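You operate a simulated robot arm through the tools that you are given. There is no shell and no other tool.

The job below is to be done with a simulated robot arm. You get a single attempt, and the scene is never put back.

## Task
Switch the crane on and lift the blue motor onto the dolly.
Fine: free the hook and run it to the top; the power stays on.

The check looks at the end state, three seconds after you hand in, the way a careful person would. Anything else that was tipped, shoved, dropped, spilled or broken makes it a failure.

## Robot
A 7-joint arm with a two-finger parallel gripper, fixed in place. Base frame: the origin is at the foot of the arm, x ahead of it, y to its left, z up. Units: mm, degrees, N and s.
Its first joint turns from -166.0 to 166.0 degrees. Payload 4.4 kg.
The TCP is the grasp point between the finger pads, 23 mm short of the fingertips. In the tool frame z runs along the fingers and y along their closing line. Largest opening 94 mm; finger width 38, thickness 10; the body of the gripper, 54 by 96 mm, starts 39 mm behind the TCP.
Orientation is that of the tool frame in the base frame, as [roll, pitch, yaw] about the fixed x, y, z axes, in that order (R = Rz(yaw) Ry(pitch) Rx(roll)). With the fingers straight down and closing along the base's y, the tool's x points along the base's -x, its y along +y and its z along -z.

## Interface
- The arm moves only by the tool drive_tool. Its argument "moves" is a list that holds one entry, the list of rows, each a list of 7 numbers: the closure, from 0 (fully open) to 1 (shut), then the shift along the tool's x, y, z in mm, then the turn, a rotation vector about the tool's x, y, z in degrees. In form: [[[fingers, tx, ty, tz, ax, ay, az], ...]]. A call has 1 to 20 rows; each row shifts and turns the commanded pose from where the row before left it, along the tool's axes as they then stand. Rows are played at 5 a second. More than 50 mm and 8.6 degrees between two rows, or a gripper value outside its range, and nothing of the call is played. Where a pose cannot be reached the arm comes as near as it can. A force on the tool above 90 N (or 10 N above the force at the start of the call, whichever is more), or a blocked arm, ends the call early, and 0.2 s more pass. The fingers move at their own pace (about 72 mm/s each) and stop on an object; they squeeze with about 22 N. The grip force told is the motor's: it shows also when the fingers shut on nothing. Time passes only in rows, and 0.2 s behind the last, so rows that do not move let the fingers close. The reply holds the time, the measured pose of the TCP, the force on the tool along the base axes, the opening and the grip force, in the units named above and with some noise, with the torque about the TCP (base axes, N m) and any sound that the robot's microphone picked up.
- Cameras (640 x 400 px; columns grow to the right, rows downward): "scene" is fixed at [220.1, -500.6, 1467.3]; the picture's right is [0.88, -0.48, 0.00], its down [-0.09, -0.17, -0.98] and it looks along [0.47, 0.86, -0.19] (base axes); focal length 332 px, centre (320, 200). "wrist" rides on the gripper at [86, 16, -75] in the tool frame; the picture's right is [-0.18, 0.98, 0.00], its down [-0.58, -0.11, -0.81] and it looks along [-0.79, -0.15, 0.59] (tool axes); focal length 243 px, centre (320, 200). There is no depth. A picture from a camera that has moved, and an enlarged one, comes with that camera's place and axes in the base frame and with its lens.
- get_image(camera): a new picture of that camera. The clock stands still meanwhile.
- enlarge(camera, box): a new picture of the part [left, top, right, bottom] of that camera's present view, enlarged. The clock stands still meanwhile.
- finish_job(): hands the job in; it is judged then, once.

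Places have to be worked out from the pictures, the camera data and where the tool is seen. Open the gripper and draw the arm clear of the work before you hand the job in, unless the task says otherwise.

The tools are called after "Emit:" as a command line: name --argument value ..., lists and objects as JSON in quotes. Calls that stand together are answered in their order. drive_tool: Moves the arm, as the interface text tells. Its arguments: {"type":"object","properties":{"moves":{"type":"array"}},"required":["moves"]} The other tools are called the same way: get_image (camera) takes a picture; enlarge (camera, box) takes an enlarged picture of a part of a camera's view; finish_job () hands the job in.

At the start:

```text
time: 0.0
ee_pos: [565.8, 439.9, 1468.3]
tool_rot: [-180.0, 0.0, 180.0]
force: [0.3, -0.6, 0.1]
wrist_torque: [-0.02, -0.01, 0.0]
width: 94.1
gripper_force: 0.1
```

scene: 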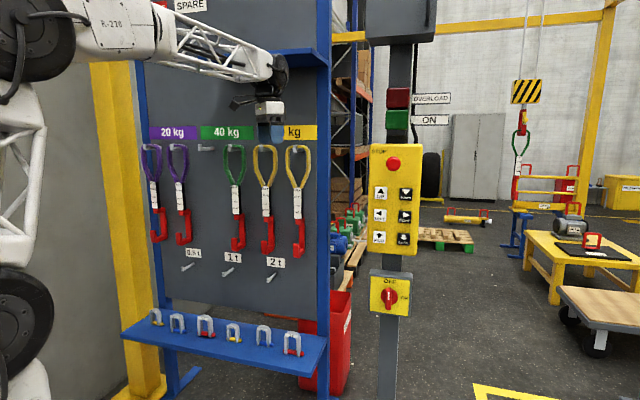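
wrist: 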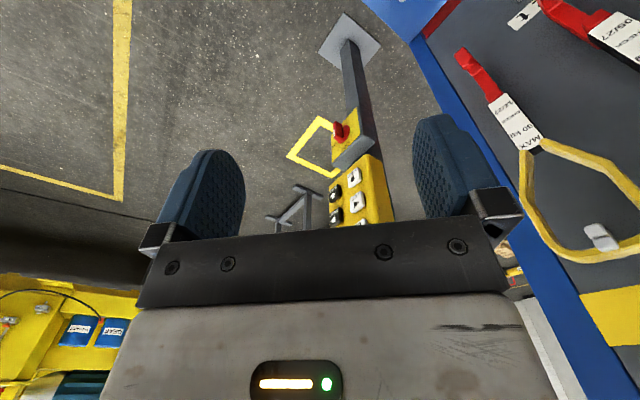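

I'll begin by looking closely at the scene: the panel with the pushbuttons, the rotary switch, the crane and load.

Emit:
enlarge --camera "scene" --box '[350, 60, 450, 160]'

Emit:
enlarge --camera "scene" --box '[350, 135, 450, 325]'

Emit:
enlarge --camera "scene" --box '[480, 60, 640, 220]'

Emit:
enlarge --camera "scene" --box '[300, 170, 500, 290]'

Emit:
enlarge --camera "scene" --box '[480, 170, 640, 370]'

Emit:
enlarge --camera "scene" --box '[120, 0, 330, 140]'

Emit:
enlarge --camera "scene" --box '[120, 120, 330, 280]'

Emit:
enlarge --camera "scene" --box '[120, 280, 340, 400]'

```text
4.00 times, centred on (400, 110) of scene
camera zoom: at [220.1, -500.6, 1467.3], right [0.88, -0.48, 0.0], down [-0.09, -0.17, -0.98], along [0.47, 0.86, -0.19], focal length 1327 px, centre (0, 560)
```

zoom: 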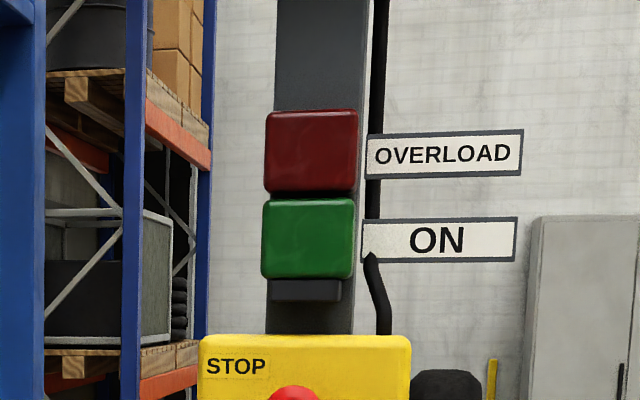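

```text
2.11 times, centred on (400, 230) of scene
camera zoom: at [220.1, -500.6, 1467.3], right [0.88, -0.48, 0.0], down [-0.09, -0.17, -0.98], along [0.47, 0.86, -0.19], focal length 699 px, centre (152, 137)
```

zoom: 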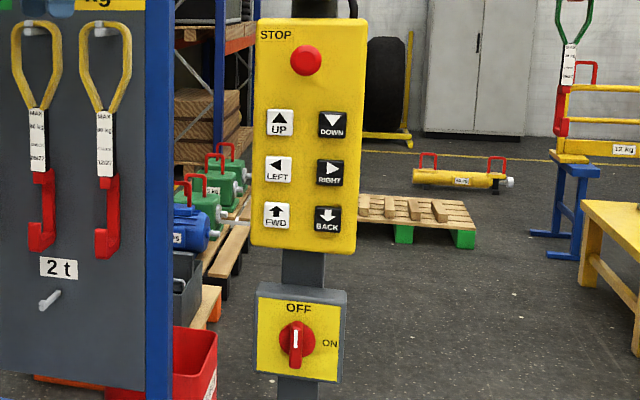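

```text
2.50 times, centred on (560, 140) of scene
camera zoom: at [220.1, -500.6, 1467.3], right [0.88, -0.48, 0.0], down [-0.09, -0.17, -0.98], along [0.47, 0.86, -0.19], focal length 830 px, centre (-280, 350)
```

zoom: 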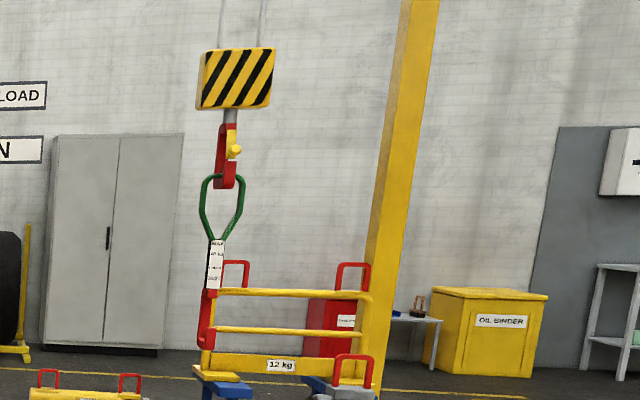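

```text
3.20 times, centred on (400, 230) of scene
camera zoom: at [220.1, -500.6, 1467.3], right [0.88, -0.48, 0.0], down [-0.09, -0.17, -0.98], along [0.47, 0.86, -0.19], focal length 1062 px, centre (64, 104)
```

zoom: 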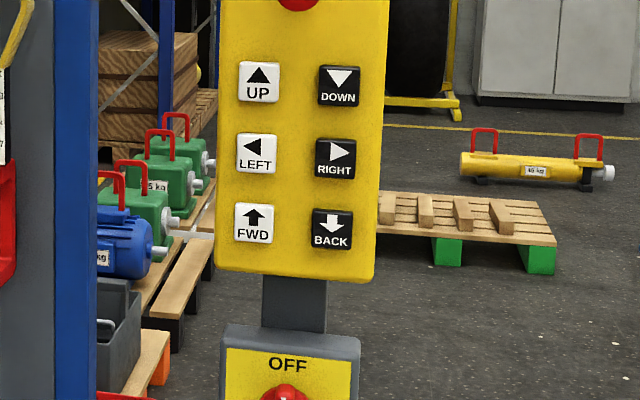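

```text
2.00 times, centred on (560, 270) of scene
camera zoom: at [220.1, -500.6, 1467.3], right [0.88, -0.48, 0.0], down [-0.09, -0.17, -0.98], along [0.47, 0.86, -0.19], focal length 664 px, centre (-160, 60)
```

zoom: 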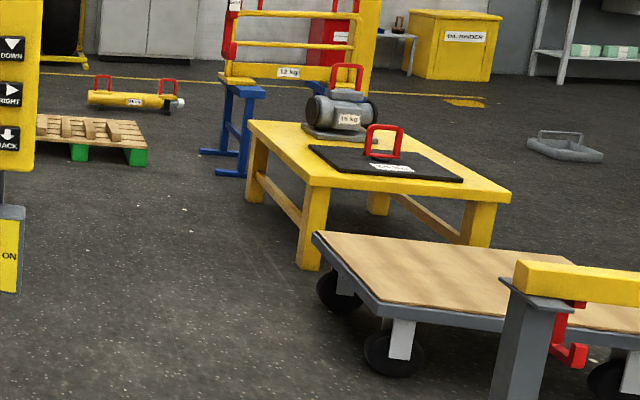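

```text
2.86 times, centred on (225, 70) of scene
camera zoom: at [220.1, -500.6, 1467.3], right [0.88, -0.48, 0.0], down [-0.09, -0.17, -0.98], along [0.47, 0.86, -0.19], focal length 948 px, centre (591, 571)
```

zoom: 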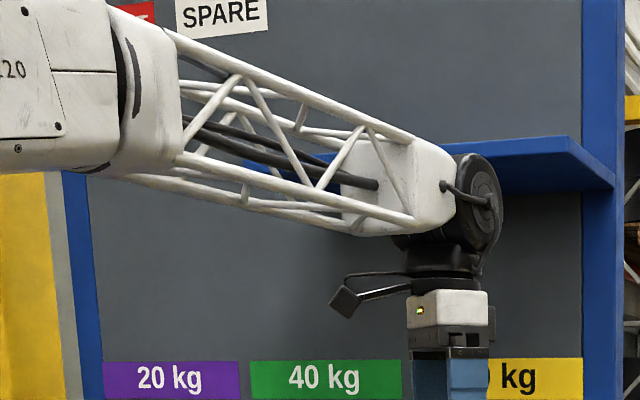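

```text
2.50 times, centred on (225, 200) of scene
camera zoom: at [220.1, -500.6, 1467.3], right [0.88, -0.48, 0.0], down [-0.09, -0.17, -0.98], along [0.47, 0.86, -0.19], focal length 830 px, centre (558, 200)
```

zoom: 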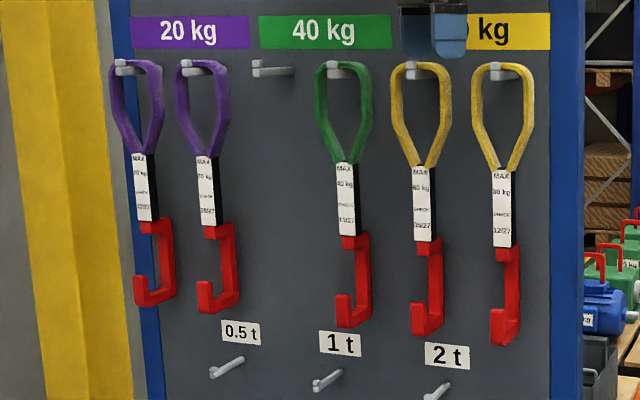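

```text
2.91 times, centred on (230, 340) of scene
camera zoom: at [220.1, -500.6, 1467.3], right [0.88, -0.48, 0.0], down [-0.09, -0.17, -0.98], along [0.47, 0.86, -0.19], focal length 965 px, centre (582, -207)
```

zoom: 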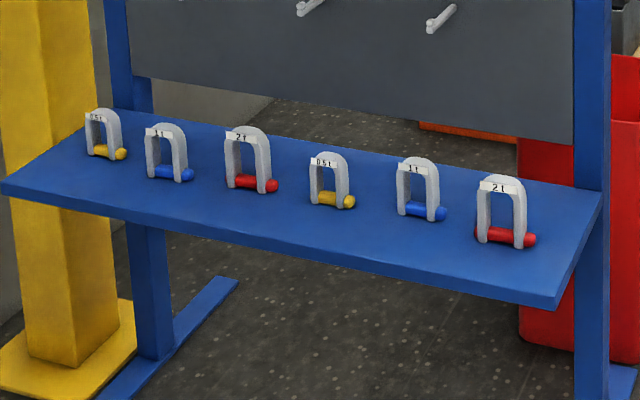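

The crane hook carries a green sling; the blue motor is half hidden behind the rack. I zoom in on the motor's label, the sling tag on the crane hook, and the rack tags.

Emit:
enlarge --camera "scene" --box '[325, 200, 375, 270]'

Emit:
enlarge --camera "scene" --box '[505, 75, 545, 215]'

Emit:
enlarge --camera "scene" --box '[515, 140, 545, 180]'

Emit:
enlarge --camera "scene" --box '[140, 170, 230, 220]'

Emit:
enlarge --camera "scene" --box '[220, 175, 310, 225]'

Emit:
enlarge --camera "scene" --box '[540, 200, 640, 270]'

Emit:
get_image --camera "wrist"

```text
5.71 times, centred on (350, 235) of scene
camera zoom: at [220.1, -500.6, 1467.3], right [0.88, -0.48, 0.0], down [-0.09, -0.17, -0.98], along [0.47, 0.86, -0.19], focal length 1896 px, centre (149, 0)
```

zoom: 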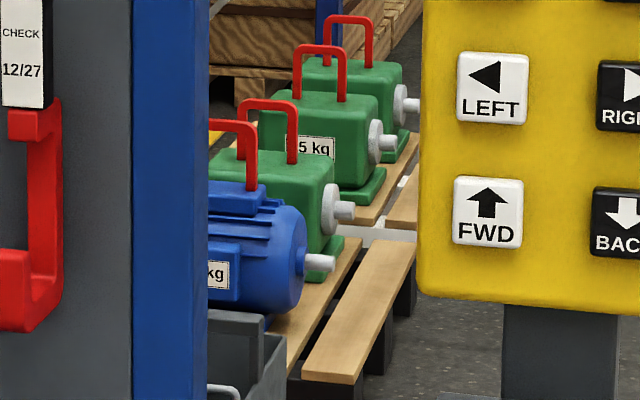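

```text
2.86 times, centred on (525, 145) of scene
camera zoom: at [220.1, -500.6, 1467.3], right [0.88, -0.48, 0.0], down [-0.09, -0.17, -0.98], along [0.47, 0.86, -0.19], focal length 948 px, centre (-266, 357)
```

zoom: 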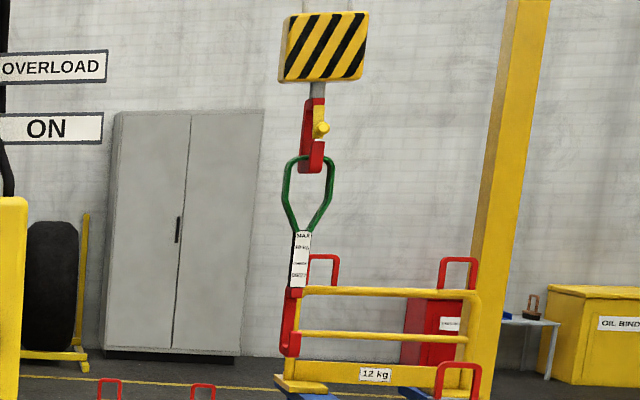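

```text
10.00 times, centred on (530, 160) of scene
camera zoom: at [220.1, -500.6, 1467.3], right [0.88, -0.48, 0.0], down [-0.09, -0.17, -0.98], along [0.47, 0.86, -0.19], focal length 3318 px, centre (-1780, 600)
```

zoom: 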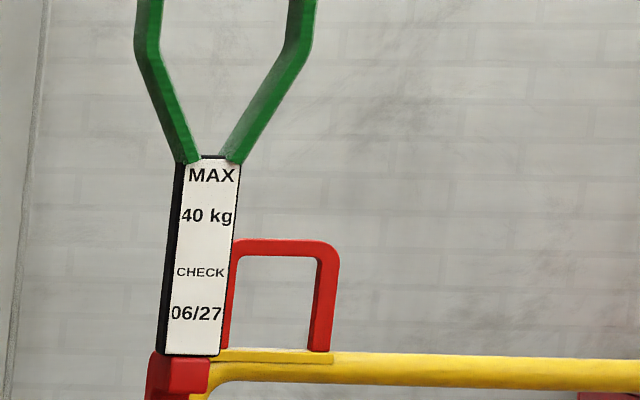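

```text
7.11 times, centred on (185, 195) of scene
camera zoom: at [220.1, -500.6, 1467.3], right [0.88, -0.48, 0.0], down [-0.09, -0.17, -0.98], along [0.47, 0.86, -0.19], focal length 2360 px, centre (1280, 236)
```

zoom: 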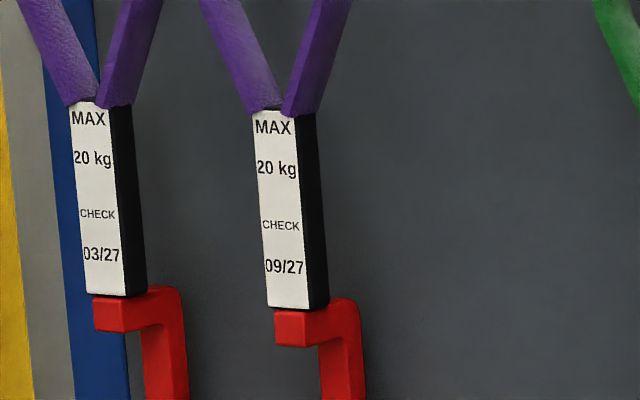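

```text
7.11 times, centred on (265, 200) of scene
camera zoom: at [220.1, -500.6, 1467.3], right [0.88, -0.48, 0.0], down [-0.09, -0.17, -0.98], along [0.47, 0.86, -0.19], focal length 2360 px, centre (711, 200)
```

zoom: 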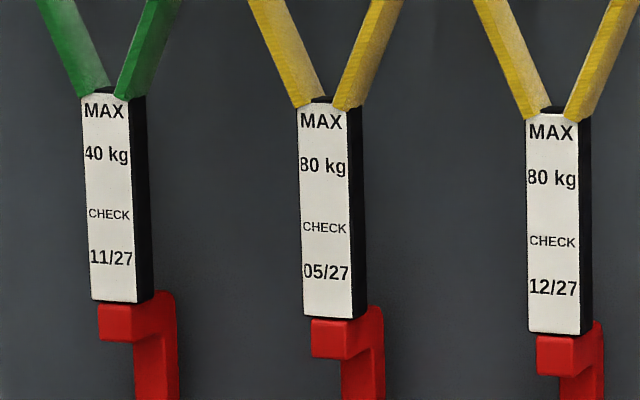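

```text
5.71 times, centred on (590, 235) of scene
camera zoom: at [220.1, -500.6, 1467.3], right [0.88, -0.48, 0.0], down [-0.09, -0.17, -0.98], along [0.47, 0.86, -0.19], focal length 1896 px, centre (-1223, 0)
```

zoom: 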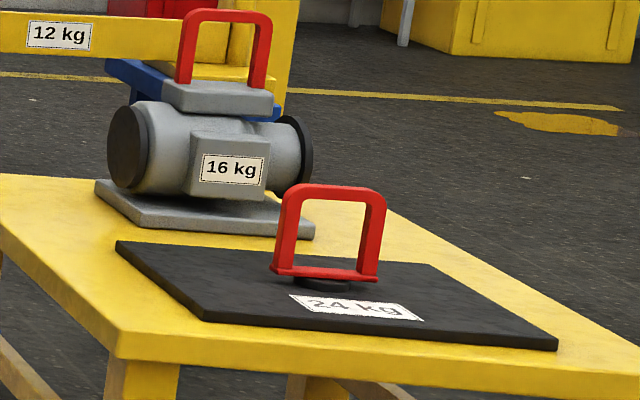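

```text
taken
camera wrist: at [479.8, 456.7, 1543.3], right [0.18, 0.98, 0.0], down [0.58, -0.11, 0.81], along [0.79, -0.15, -0.59], focal length 243 px, centre (320, 200)
```

wrist: 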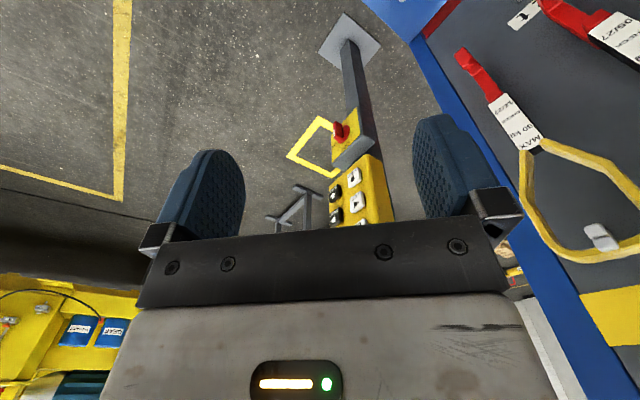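

The motor's label is hidden behind the rack post, so I move the tool back from the rack (toward y≈0) and yaw it so that the wrist camera looks past the rack post toward the motor.

Emit:
drive_tool --moves '[[[0, 0, -48, 0, 0, 0, 0], [0, 0, -48, 0, 0, 0, 0], [0, 0, -48, 0, 0, 0, 0], [0, 0, -48, 0, 0, 0, 0], [0, 0, -48, 0, 0, 0, 0], [0, 0, -48, 0, 0, 0, 0], [0, 0, -48, 0, 0, 0, 0], [0, 0, -48, 0, 0, 0, 0], [0, 0, -48, 0, 0, 0, 0], [0, 0, 0, 0, 0, 0, -8.5], [0, 0, 0, 0, 0, 0, -8.5], [0, 0, 0, 0, 0, 0, -8.5], [0, 0, 0, 0, 0, 0, -8.5], [0, 0, 0, 0, 0, 0, -8.5], [0, 0, 0, 0, 0, 0, -8.5], [0, 0, 0, 0, 0, 0, -8.5], [0, 0, 0, 0, 0, 0, 0]]]'

Emit:
get_image --camera "wrist"

Emit:
get_image --camera "scene"

```text
time: 3.6
ee_pos: [565.7, 8.4, 1469.4]
tool_rot: [-180.0, 0.0, -120.5]
force: [-0.4, -0.4, -0.2]
wrist_torque: [-0.02, 0.03, -0.02]
width: 94.1
gripper_force: 0.1
```

```text
taken
camera wrist: at [508.9, -57.8, 1543.4], right [-0.75, 0.66, 0.0], down [0.39, 0.45, 0.81], along [0.53, 0.61, -0.59], focal length 243 px, centre (320, 200)
```

wrist: 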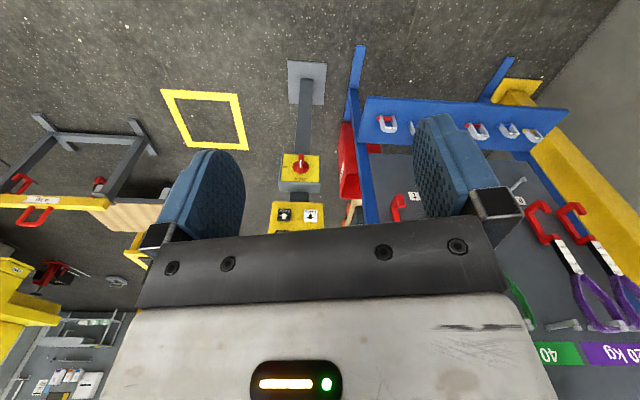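

```text
taken
```

scene: 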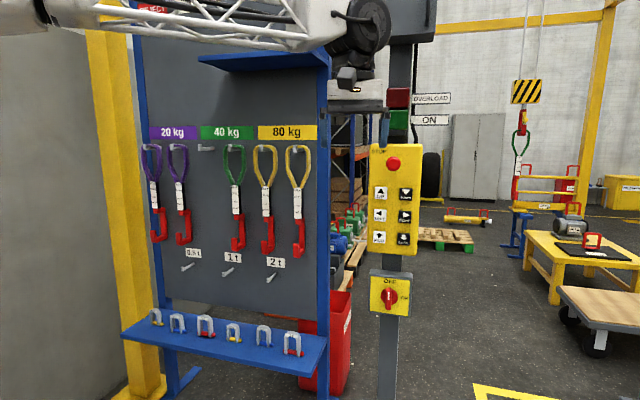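

The gripper hides the far half of the wrist view, so I'm turning the tool to point forward (camera on top), which is also the posture for the panel. I do half the turn first and check.

Emit:
drive_tool --moves '[[[0, 0, 0, 0, 6.0, 0, -6.0], [0, 0, 0, 0, 6.0, 0, -6.0], [0, 0, 0, 0, 6.0, 0, -6.0], [0, 0, 0, 0, 6.0, 0, -6.0], [0, 0, 0, 0, 6.0, 0, -6.0], [0, 0, 0, 0, 6.0, 0, -6.0], [0, 0, 0, 0, 6.0, 0, -6.0], [0, 0, 0, 0, 6.0, 0, -6.0], [0, 0, 0, 0, 6.0, 0, -6.0], [0, 0, 0, 0, 6.0, 0, -6.0], [0, 0, 0, 0, 0, 0, 0]]]'

Emit:
get_image --camera "scene"

Emit:
get_image --camera "wrist"

```text
time: 6.0
ee_pos: [567.3, 8.5, 1468.6]
tool_rot: [-127.7, -27.1, -68.3]
force: [0.9, 0.0, -0.4]
wrist_torque: [-0.02, 0.03, 0.01]
width: 94.1
gripper_force: 0.0
```

```text
taken
```

scene: 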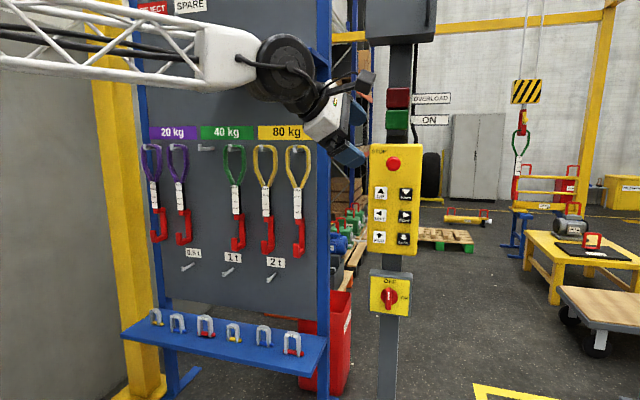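

```text
taken
camera wrist: at [525.6, -74.7, 1537.4], right [-0.49, -0.4, -0.78], down [-0.82, 0.51, 0.25], along [0.3, 0.76, -0.58], focal length 243 px, centre (320, 200)
```

wrist: 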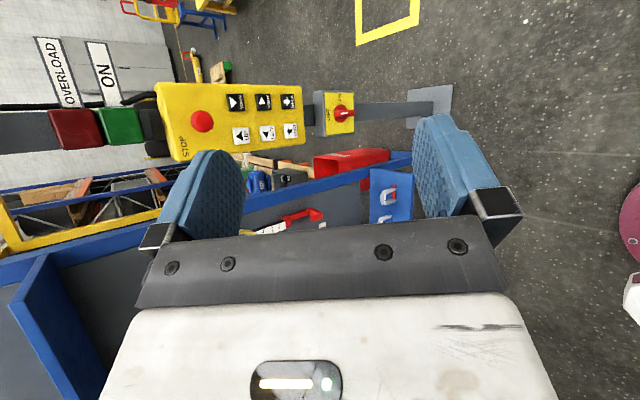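

The turn works well. I finish it so the tool points forward with the camera above.

Emit:
drive_tool --moves '[[[0, 0, 0, 0, 6.0, 0, -6.0], [0, 0, 0, 0, 6.0, 0, -6.0], [0, 0, 0, 0, 6.0, 0, -6.0], [0, 0, 0, 0, 6.0, 0, -6.0], [0, 0, 0, 0, 6.0, 0, -6.0], [0, 0, 0, 0, 6.0, 0, -6.0], [0, 0, 0, 0, 6.0, 0, -6.0], [0, 0, 0, 0, 6.0, 0, -6.0], [0, 0, 0, 0, 6.0, 0, -6.0], [0, 0, 0, 0, 6.0, 0, -6.0], [0, 0, 0, 0, 6.0, 0, -6.0], [0, 0, 0, 0, 0, 0, 0]]]'

Emit:
get_image --camera "scene"

Emit:
get_image --camera "wrist"

```text
time: 8.6
ee_pos: [562.2, 37.3, 1483.0]
tool_rot: [-113.2, -47.3, -53.9]
force: [0.0, -0.8, -0.7]
wrist_torque: [0.02, -0.01, 0.0]
width: 94.0
gripper_force: 0.1
out of reach, approached as far as the arm can: row 3, 4, 5, 6, 7, 8, 9, 10, 11
```

```text
taken
```

scene: 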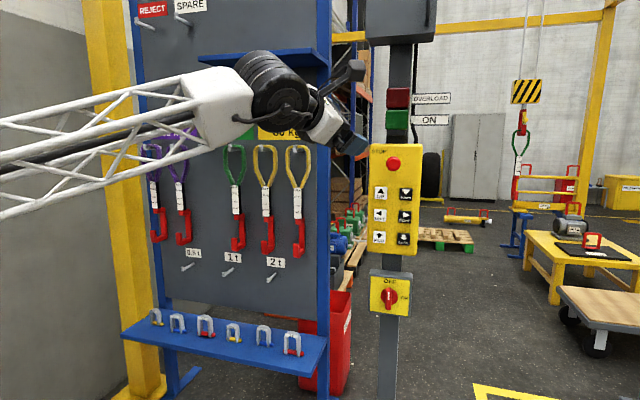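

```text
taken
camera wrist: at [528.9, -45.4, 1557.3], right [0.0, -0.66, -0.75], down [-0.98, 0.16, -0.14], along [0.21, 0.73, -0.65], focal length 243 px, centre (320, 200)
```

wrist: 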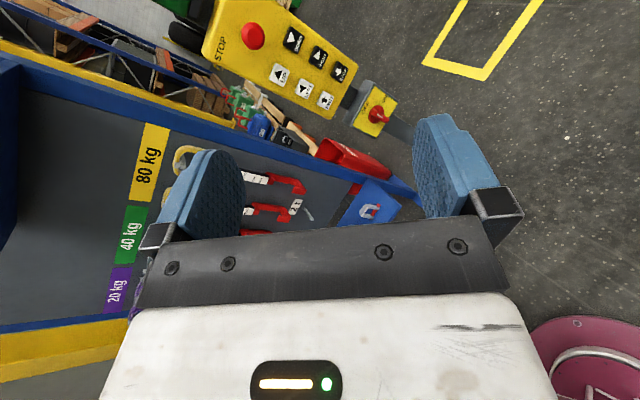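

The wrist reached a joint limit partway, but the motor is in view. I zoom in on it and on the rest of the scene from here.

Emit:
enlarge --camera "wrist" --box '[225, 80, 305, 150]'

Emit:
enlarge --camera "scene" --box '[130, 0, 330, 60]'

Emit:
enlarge --camera "scene" --box '[400, 180, 500, 260]'

```text
5.71 times, centred on (265, 115) of wrist
camera zoom: at [528.9, -45.4, 1557.3], right [0.0, -0.66, -0.75], down [-0.98, 0.16, -0.14], along [0.21, 0.73, -0.65], focal length 1386 px, centre (634, 686)
```

zoom: 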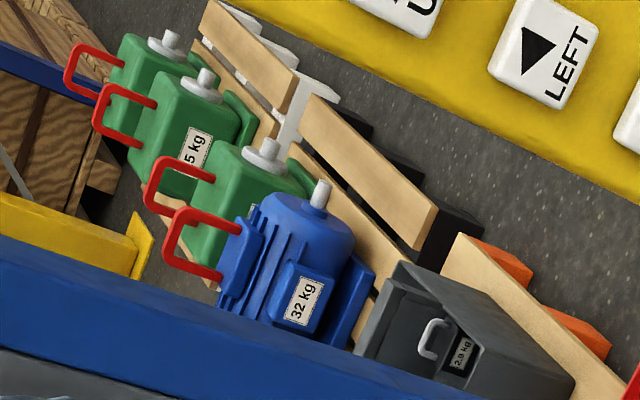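

```text
3.20 times, centred on (230, 30) of scene
camera zoom: at [220.1, -500.6, 1467.3], right [0.88, -0.48, 0.0], down [-0.09, -0.17, -0.98], along [0.47, 0.86, -0.19], focal length 1062 px, centre (608, 744)
```

zoom: 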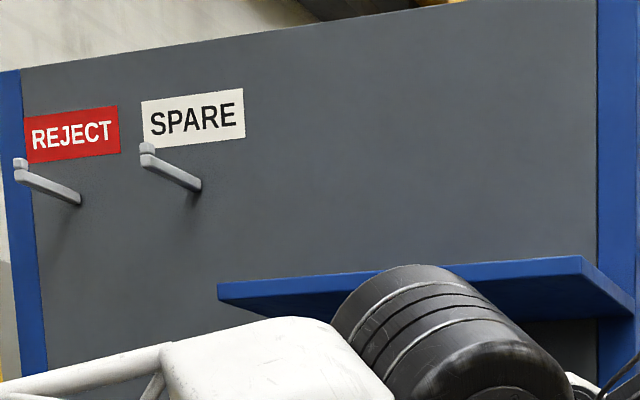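

```text
5.00 times, centred on (450, 220) of scene
camera zoom: at [220.1, -500.6, 1467.3], right [0.88, -0.48, 0.0], down [-0.09, -0.17, -0.98], along [0.47, 0.86, -0.19], focal length 1659 px, centre (-330, 100)
```

zoom: 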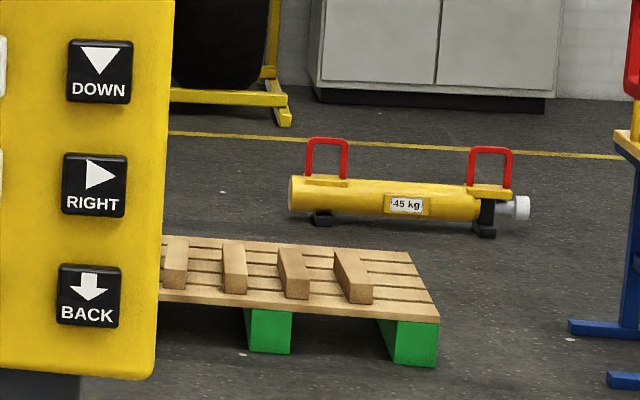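

The motor is 32 kg, so the 40 kg green sling that is already on the crane hook fits. Now I zoom on the panel from both cameras to triangulate the buttons and switch.

Emit:
enlarge --camera "wrist" --box '[200, 0, 420, 140]'

Emit:
enlarge --camera "scene" --box '[360, 140, 430, 260]'

Emit:
enlarge --camera "scene" --box '[355, 260, 425, 330]'

```text
2.86 times, centred on (310, 70) of wrist
camera zoom: at [528.9, -45.4, 1557.3], right [0.0, -0.66, -0.75], down [-0.98, 0.16, -0.14], along [0.21, 0.73, -0.65], focal length 693 px, centre (349, 571)
```

zoom: 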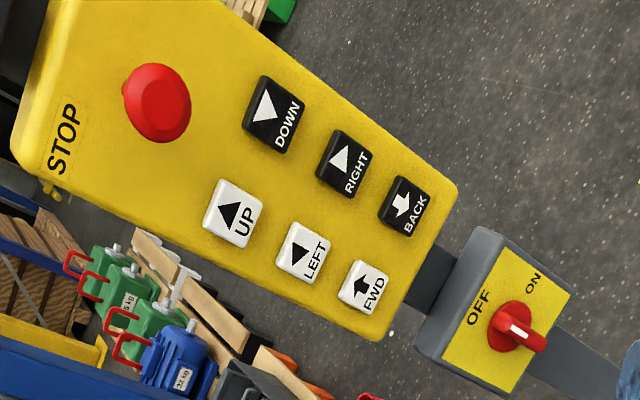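

```text
3.33 times, centred on (395, 200) of scene
camera zoom: at [220.1, -500.6, 1467.3], right [0.88, -0.48, 0.0], down [-0.09, -0.17, -0.98], along [0.47, 0.86, -0.19], focal length 1106 px, centre (70, 200)
```

zoom: 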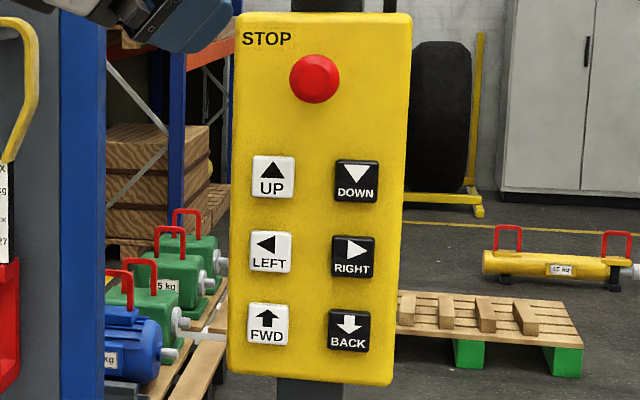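

```text
5.71 times, centred on (390, 295) of scene
camera zoom: at [220.1, -500.6, 1467.3], right [0.88, -0.48, 0.0], down [-0.09, -0.17, -0.98], along [0.47, 0.86, -0.19], focal length 1896 px, centre (-80, -343)
```

zoom: 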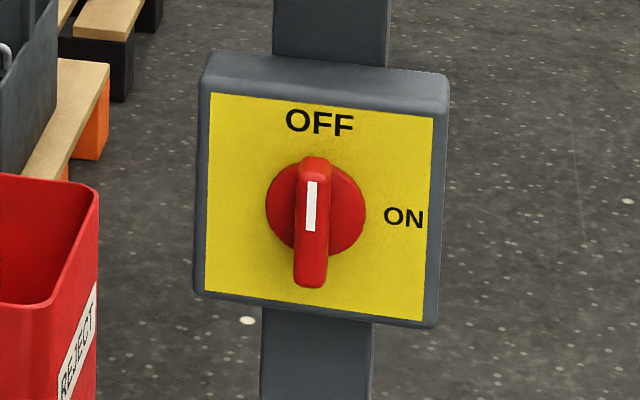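

The motor reads 32 kg; the panel faces roughly (-0.74,-0.67,0), with button columns near (1013,475) and (1075,408), rows at z≈1253/1166/1080, and the switch near (1050,446,832). I test whether the commanded pose was kept after the joint limit.

Emit:
drive_tool --moves '[[[0, 0, 0, 0, 0, 0, 0]]]'

```text
time: 9.0
ee_pos: [561.9, 37.4, 1484.0]
tool_rot: [-113.3, -47.3, -54.0]
force: [0.8, -0.5, -0.4]
wrist_torque: [0.0, 0.03, -0.01]
width: 93.9
gripper_force: 0.1
```

The command resets to the reached pose, good. I now roll the tool so the camera sits to its right and looks left toward the crane hook and dolly (up will be image-left).

Emit:
drive_tool --moves '[[[0, 0, 0, 0, -0.05, 4.75, 6.56], [0, 0, 0, 0, -0.05, 4.75, 6.56], [0, 0, 0, 0, -0.05, 4.75, 6.56], [0, 0, 0, 0, -0.05, 4.75, 6.56], [0, 0, 0, 0, -0.05, 4.75, 6.56], [0, 0, 0, 0, -0.05, 4.75, 6.56], [0, 0, 0, 0, -0.05, 4.75, 6.56], [0, 0, 0, 0, -0.05, 4.75, 6.56], [0, 0, 0, 0, 0, 0, 0]]]'

Emit:
get_image --camera "wrist"

```text
time: 11.0
ee_pos: [562.2, 38.5, 1483.8]
tool_rot: [-89.9, 0.0, -105.1]
force: [-0.3, 0.0, -0.3]
wrist_torque: [0.07, 0.01, -0.02]
width: 94.1
gripper_force: 0.1
```

```text
taken
camera wrist: at [466.7, -26.7, 1467.9], right [0.05, 0.18, -0.98], down [-0.63, 0.77, 0.11], along [0.78, 0.61, 0.15], focal length 243 px, centre (320, 200)
```

wrist: 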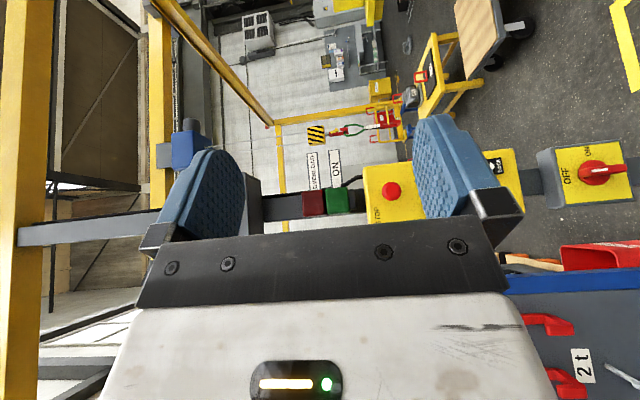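

I zoom in on the crane hook, the table and the dolly from this viewpoint.

Emit:
enlarge --camera "wrist" --box '[290, 90, 430, 160]'

Emit:
enlarge --camera "wrist" --box '[370, 0, 640, 140]'

Emit:
enlarge --camera "wrist" --box '[150, 0, 430, 160]'

```text
4.57 times, centred on (360, 125) of wrist
camera zoom: at [466.7, -26.7, 1467.9], right [0.05, 0.18, -0.98], down [-0.63, 0.77, 0.11], along [0.78, 0.61, 0.15], focal length 1109 px, centre (137, 543)
```

zoom: 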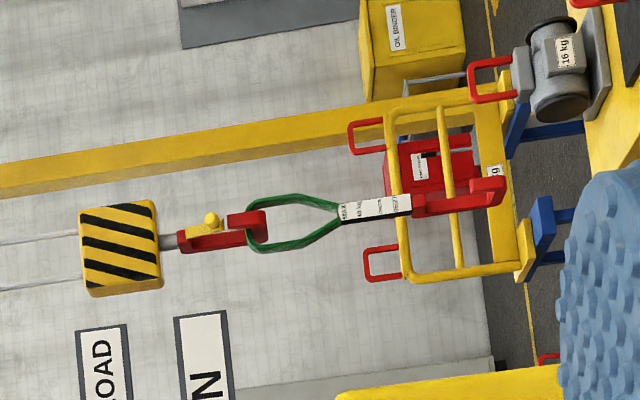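

```text
2.37 times, centred on (505, 70) of wrist
camera zoom: at [466.7, -26.7, 1467.9], right [0.05, 0.18, -0.98], down [-0.63, 0.77, 0.11], along [0.78, 0.61, 0.15], focal length 575 px, centre (-118, 508)
```

zoom: 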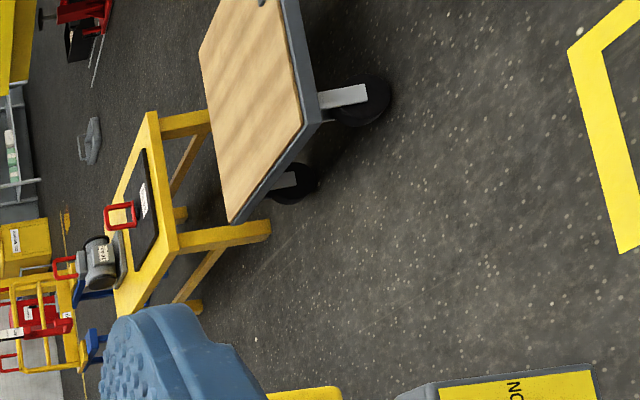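

```text
2.29 times, centred on (290, 80) of wrist
camera zoom: at [466.7, -26.7, 1467.9], right [0.05, 0.18, -0.98], down [-0.63, 0.77, 0.11], along [0.78, 0.61, 0.15], focal length 555 px, centre (389, 474)
```

zoom: 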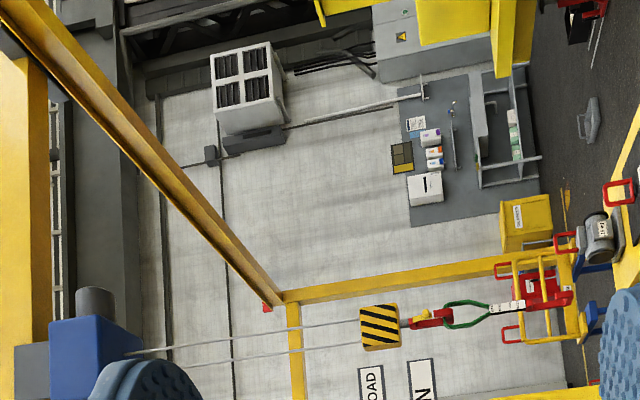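

The crane line is near (2485, 838) with the sling hook's bottom at z≈1030. I zoom more on the sling hook and the motor handle to get their directions.

Emit:
enlarge --camera "wrist" --box '[370, 115, 410, 145]'

Emit:
enlarge --camera "wrist" --box '[320, 115, 375, 150]'

Emit:
enlarge --camera "scene" --box '[505, 165, 535, 215]'

Emit:
enlarge --camera "scene" --box '[505, 100, 540, 150]'

```text
13.33 times, centred on (390, 130) of wrist
camera zoom: at [466.7, -26.7, 1467.9], right [0.05, 0.18, -0.98], down [-0.63, 0.77, 0.11], along [0.78, 0.61, 0.15], focal length 3235 px, centre (-613, 1133)
```

zoom: 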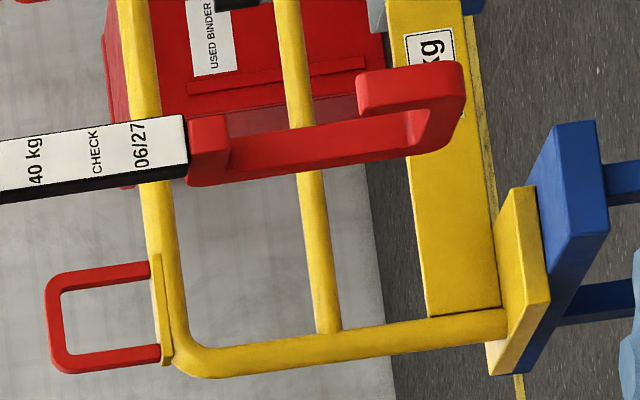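

```text
11.43 times, centred on (348, 132) of wrist
camera zoom: at [466.7, -26.7, 1467.9], right [0.05, 0.18, -0.98], down [-0.63, 0.77, 0.11], along [0.78, 0.61, 0.15], focal length 2773 px, centre (6, 971)
```

zoom: 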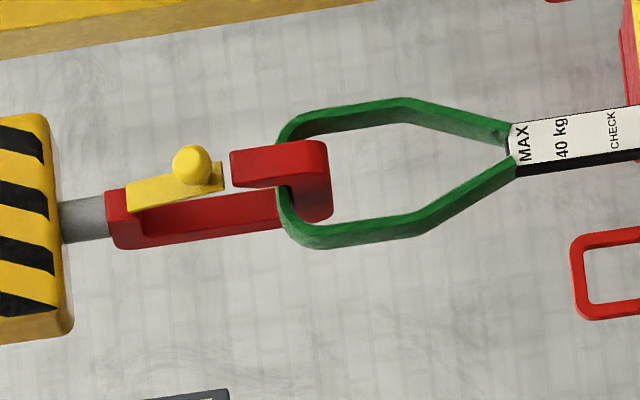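

```text
8.00 times, centred on (520, 190) of scene
camera zoom: at [220.1, -500.6, 1467.3], right [0.88, -0.48, 0.0], down [-0.09, -0.17, -0.98], along [0.47, 0.86, -0.19], focal length 2655 px, centre (-1280, 280)
```

zoom: 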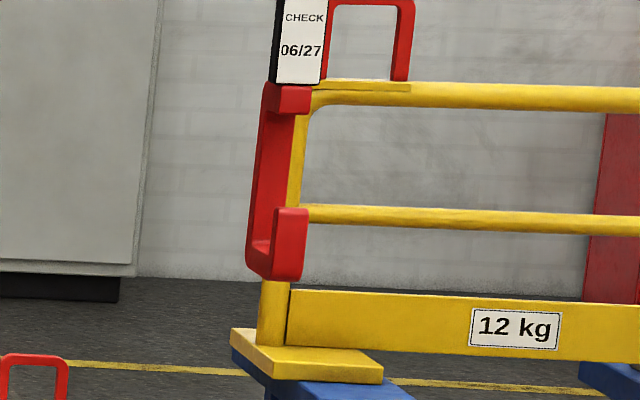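

```text
8.00 times, centred on (522, 125) of scene
camera zoom: at [220.1, -500.6, 1467.3], right [0.88, -0.48, 0.0], down [-0.09, -0.17, -0.98], along [0.47, 0.86, -0.19], focal length 2655 px, centre (-1300, 800)
```

zoom: 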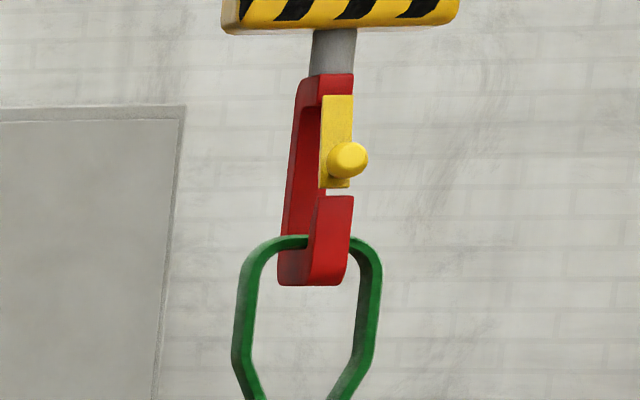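

The sling hook opens toward the operator (about (-0.75,-0.66)). Next I yaw the camera rightwards to see the whole dolly.

Emit:
drive_tool --moves '[[[0, 0, 0, 0, 0, 7.5, 0], [0, 0, 0, 0, 0, 7.5, 0], [0, 0, 0, 0, 0, 7.5, 0], [0, 0, 0, 0, 0, 7.5, 0], [0, 0, 0, 0, 0, 7.5, 0], [0, 0, 0, 0, 0, 0, 0]]]'

Emit:
get_image --camera "wrist"

Emit:
enlarge --camera "wrist" --box '[360, 20, 560, 140]'

```text
time: 12.4
ee_pos: [561.5, 37.8, 1483.7]
tool_rot: [-90.1, -0.1, -142.7]
force: [0.1, 0.4, 0.3]
wrist_torque: [0.02, 0.01, -0.01]
width: 94.2
gripper_force: 0.1
```

```text
taken
camera wrist: at [447.1, 44.1, 1467.7], right [0.15, 0.11, -0.98], down [-0.03, 0.99, 0.11], along [0.99, 0.01, 0.15], focal length 243 px, centre (320, 200)
```

wrist: 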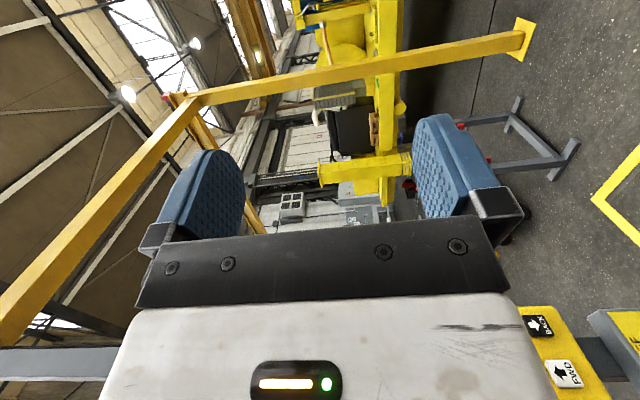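

```text
3.20 times, centred on (460, 80) of wrist
camera zoom: at [447.1, 44.1, 1467.7], right [0.15, 0.11, -0.98], down [-0.03, 0.99, 0.11], along [0.99, 0.01, 0.15], focal length 776 px, centre (-128, 584)
```

zoom: 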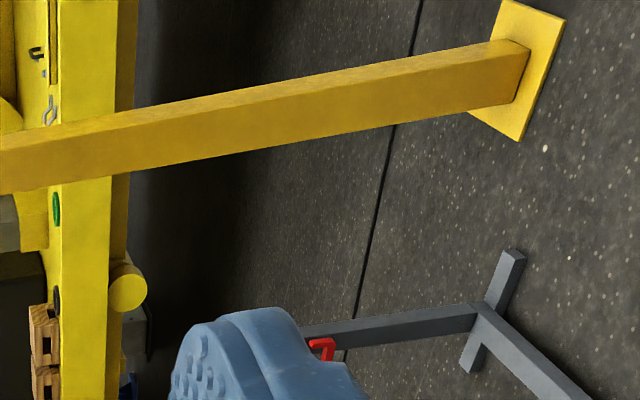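

Too far right. I rotate back about 24° and close the fingers so they no longer hide the dolly side of the picture.

Emit:
drive_tool --moves '[[[1, 0, 0, 0, 0, -8, 0], [1, 0, 0, 0, 0, -8, 0], [1, 0, 0, 0, 0, -8, 0], [1, 0, 0, 0, 0, 0, 0]]]'

Emit:
get_image --camera "wrist"

Emit:
enlarge --camera "wrist" --box '[360, 0, 600, 150]'

Emit:
enlarge --camera "wrist" --box '[200, 60, 440, 210]'

```text
time: 13.4
ee_pos: [561.9, 37.4, 1483.5]
tool_rot: [-90.2, -0.2, -118.5]
force: [-0.3, 0.8, 0.5]
wrist_torque: [-0.03, 0.0, -0.02]
width: 0.1
gripper_force: 22.1
```

```text
taken
camera wrist: at [454.1, -3.2, 1467.6], right [0.09, 0.16, -0.98], down [-0.43, 0.9, 0.11], along [0.9, 0.41, 0.15], focal length 243 px, centre (320, 200)
```

wrist: 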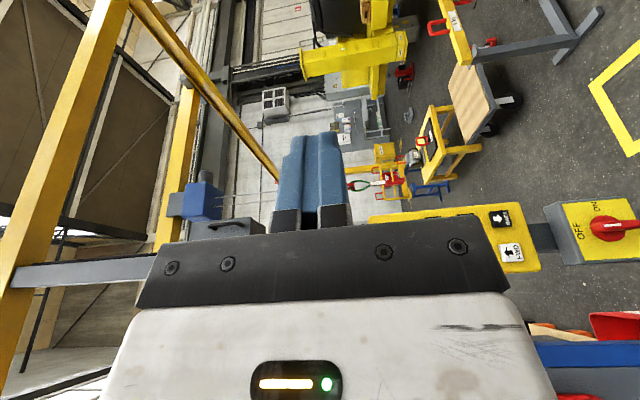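

```text
2.67 times, centred on (480, 75) of wrist
camera zoom: at [454.1, -3.2, 1467.6], right [0.09, 0.16, -0.98], down [-0.43, 0.9, 0.11], along [0.9, 0.41, 0.15], focal length 647 px, centre (-107, 533)
```

zoom: 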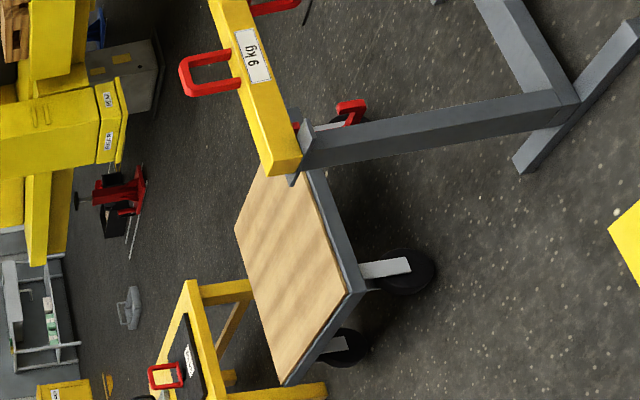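

```text
2.67 times, centred on (320, 135) of wrist
camera zoom: at [454.1, -3.2, 1467.6], right [0.09, 0.16, -0.98], down [-0.43, 0.9, 0.11], along [0.9, 0.41, 0.15], focal length 647 px, centre (320, 373)
```

zoom: 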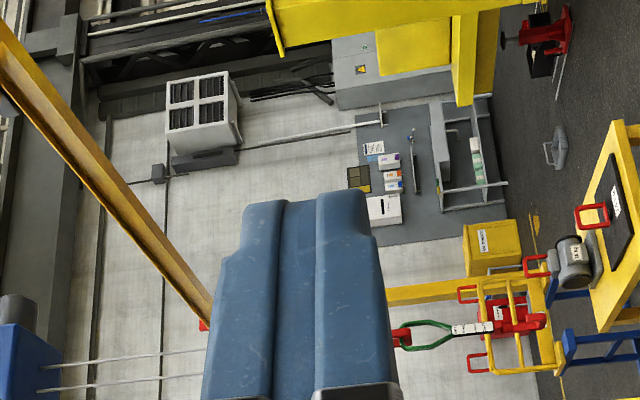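

The dolly deck centre is around (3118, 288) with a deck height of about 297 mm, and a beam on a stand is in front of its right part. Now I move down to a spot in front of the rotary switch, about 300 mm off.

Emit:
drive_tool --moves '[[[0, -19.6, 40.5, 8.5, 0, 0, 0], [0, -19.6, 40.5, 8.5, 0, 0, 0], [0, -19.6, 40.5, 8.5, 0, 0, 0], [0, -19.6, 40.5, 8.5, 0, 0, 0], [0, -19.6, 40.5, 8.5, 0, 0, 0], [0, -19.6, 40.5, 8.5, 0, 0, 0], [0, -19.6, 40.5, 8.5, 0, 0, 0], [0, -19.6, 40.5, 8.5, 0, 0, 0], [0, -19.6, 40.5, 8.5, 0, 0, 0], [0, -19.6, 40.5, 8.5, 0, 0, 0], [0, -19.6, 40.5, 8.5, 0, 0, 0], [0, -19.6, 40.5, 8.5, 0, 0, 0], [0, -19.6, 40.5, 8.5, 0, 0, 0], [0, -19.6, 40.5, 8.5, 0, 0, 0], [0, -19.6, 40.5, 8.5, 0, 0, 0], [0, -19.6, 40.5, 8.5, 0, 0, 0], [0, 0, 0, 0, 0, 0, 0]]]'

Emit:
get_image --camera "scene"

Emit:
get_image --camera "wrist"

```text
time: 17.0
ee_pos: [829.3, 246.7, 834.8]
tool_rot: [-90.1, -0.1, -118.6]
force: [-1.0, 0.6, 0.5]
wrist_torque: [-0.02, -0.01, -0.01]
width: 93.6
gripper_force: 0.0
```

```text
taken
```

scene: 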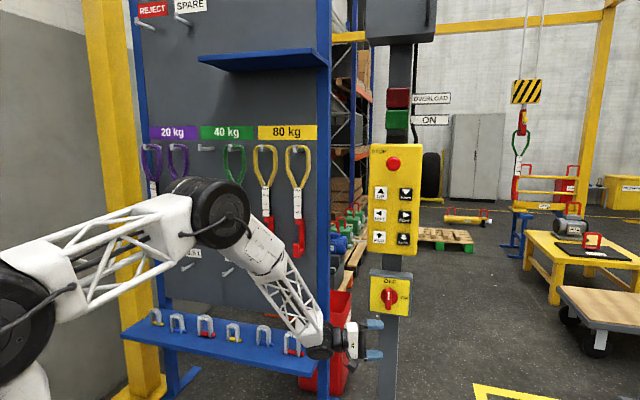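

```text
taken
camera wrist: at [722.2, 206.3, 818.0], right [0.09, 0.16, -0.98], down [-0.43, 0.9, 0.11], along [0.9, 0.41, 0.15], focal length 243 px, centre (320, 200)
```

wrist: 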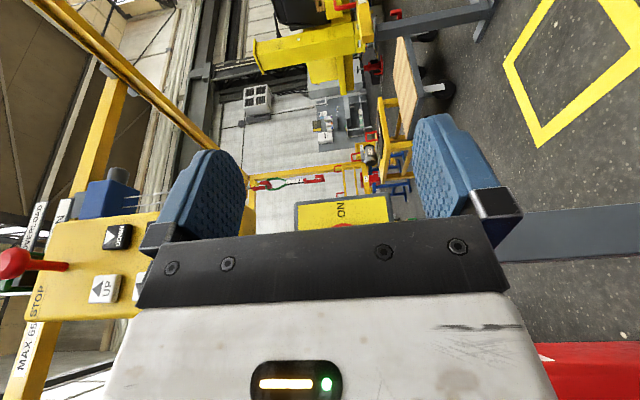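

Now I rotate the tool to face the switch squarely, camera below, fingers closing left-right.

Emit:
drive_tool --moves '[[[0, 0, 0, 0, -4.2, -4.24, 5.96], [0, 0, 0, 0, -4.2, -4.24, 5.96], [0, 0, 0, 0, -4.2, -4.24, 5.96], [0, 0, 0, 0, -4.2, -4.24, 5.96], [0, 0, 0, 0, -4.2, -4.24, 5.96], [0, 0, 0, 0, -4.2, -4.24, 5.96], [0, 0, 0, 0, -4.2, -4.24, 5.96], [0, 0, 0, 0, -4.2, -4.24, 5.96], [0, 0, 0, 0, -4.2, -4.24, 5.96], [0, 0, 0, 0, -4.2, -4.24, 5.96], [0, 0, 0, 0, -4.2, -4.24, 5.96], [0, 0, 0, 0, -4.2, -4.24, 5.96], [0, 0, 0, 0, -4.2, -4.24, 5.96], [0, 0, 0, 0, 0, 0, 0]]]'

Emit:
get_image --camera "scene"

Emit:
get_image --camera "wrist"

```text
time: 20.0
ee_pos: [764.4, 442.8, 885.1]
tool_rot: [-142.5, 82.7, -119.6]
force: [0.5, -0.4, -0.3]
wrist_torque: [0.02, -0.02, 0.0]
width: 93.9
gripper_force: 0.0
out of reach, approached as far as the arm can: row 8, 9, 10, 11, 12, 13
```

```text
taken
```

scene: 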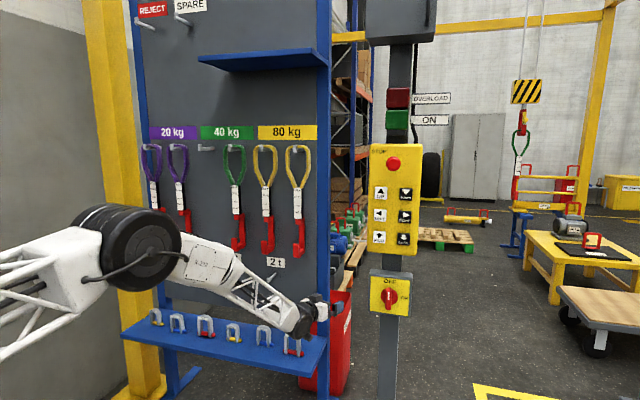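

```text
taken
camera wrist: at [684.0, 419.6, 804.7], right [-0.38, 0.92, 0.11], down [-0.66, -0.35, 0.67], along [0.65, 0.18, 0.74], focal length 243 px, centre (320, 200)
```

wrist: 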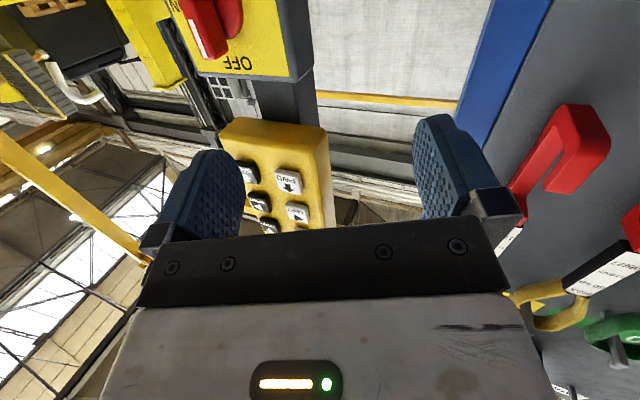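

The wrist hit a limit and drifted toward the rack, so I back away first (to about (705,185,1035)) and then tilt the tool to point down, to re-approach with a better wrist bend.

Emit:
drive_tool --moves '[[[0, -16.6, -32.4, -24.3, 0, 0, 0], [0, -16.6, -32.4, -24.3, 0, 0, 0], [0, -16.6, -32.4, -24.3, 0, 0, 0], [0, -16.6, -32.4, -24.3, 0, 0, 0], [0, -16.6, -32.4, -24.3, 0, 0, 0], [0, -16.6, -32.4, -24.3, 0, 0, 0], [0, -16.6, -32.4, -24.3, 0, 0, 0], [0, 0, 0, 0, 0, 8.4, 0], [0, 0, 0, 0, 0, 8.4, 0], [0, 0, 0, 0, 0, 8.4, 0], [0, 0, 0, 0, 0, 8.4, 0], [0, 0, 0, 0, 0, 8.4, 0], [0, 0, 0, 0, 0, 8.4, 0], [0, 0, 0, 0, 0, 8.4, 0], [0, 0, 0, 0, 0, 8.4, 0], [0, 0, 0, 0, 0, 8.4, 0], [0, 0, 0, 0, 0, 8.4, 0], [0, 0, 0, 0, 0, 0, 0]]]'

Emit:
get_image --camera "scene"

Emit:
get_image --camera "wrist"

```text
time: 23.8
ee_pos: [643.2, 305.9, 1068.5]
tool_rot: [-175.5, 0.0, -156.6]
force: [-0.8, -2.1, 0.3]
wrist_torque: [-0.02, -0.04, 0.01]
width: 94.0
gripper_force: 0.0
out of reach, approached as far as the arm can: row 1, 2, 3, 4, 5, 6, 7
```

```text
taken
```

scene: 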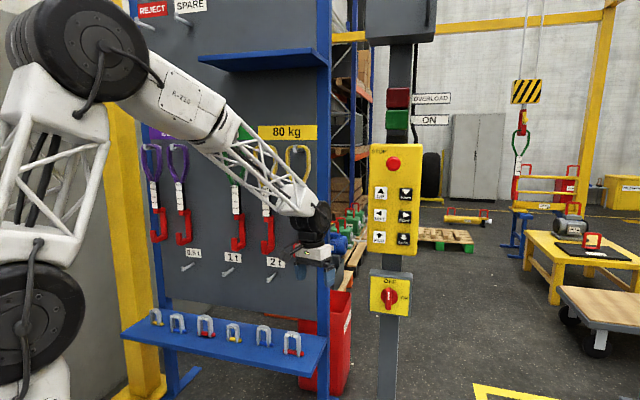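

```text
taken
camera wrist: at [554.1, 291.8, 1141.0], right [-0.22, 0.97, -0.08], down [0.55, 0.19, 0.81], along [0.81, 0.13, -0.58], focal length 243 px, centre (320, 200)
```

wrist: 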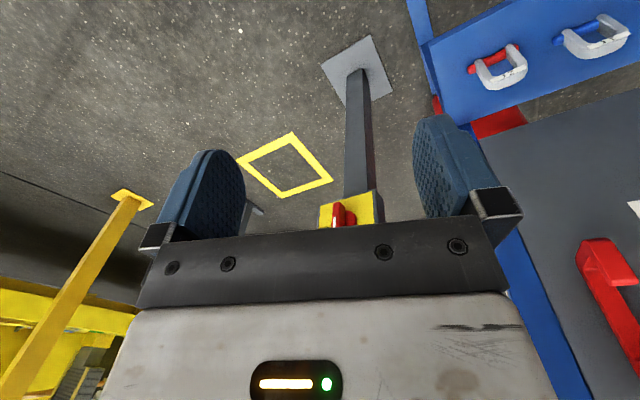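

The arm is in a clean tool-down posture at (643,306,1068). I now tilt it toward azimuth 42°, 40° below horizontal, to see whether this posture works in front of the panel.

Emit:
drive_tool --moves '[[[1, 0, 0, 0, -1.76, -7.17, -2.21], [1, 0, 0, 0, -1.76, -7.17, -2.21], [1, 0, 0, 0, -1.76, -7.17, -2.21], [1, 0, 0, 0, -1.76, -7.17, -2.21], [1, 0, 0, 0, -1.76, -7.17, -2.21], [1, 0, 0, 0, -1.76, -7.17, -2.21], [1, 0, 0, 0, -1.76, -7.17, -2.21], [1, 0, 0, 0, 0, 0, 0]]]'

Emit:
get_image --camera "scene"

Emit:
get_image --camera "wrist"

```text
time: 25.6
ee_pos: [641.9, 304.7, 1068.1]
tool_rot: [-180.0, 50.0, -138.1]
force: [-1.7, -0.9, -0.6]
wrist_torque: [0.05, -0.06, -0.01]
width: 0.0
gripper_force: 21.3
```

```text
taken
```

scene: 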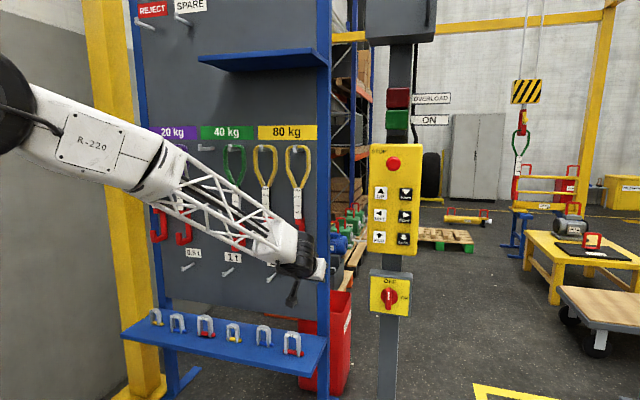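

```text
taken
camera wrist: at [547.1, 242.0, 1049.1], right [-0.57, 0.81, 0.14], down [-0.11, -0.24, 0.96], along [0.82, 0.53, 0.23], focal length 243 px, centre (320, 200)
```

wrist: 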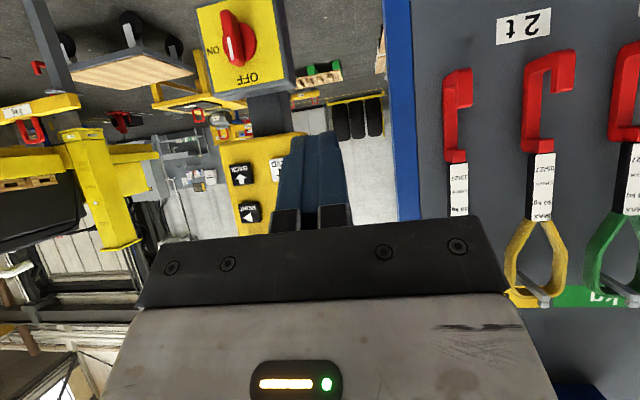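

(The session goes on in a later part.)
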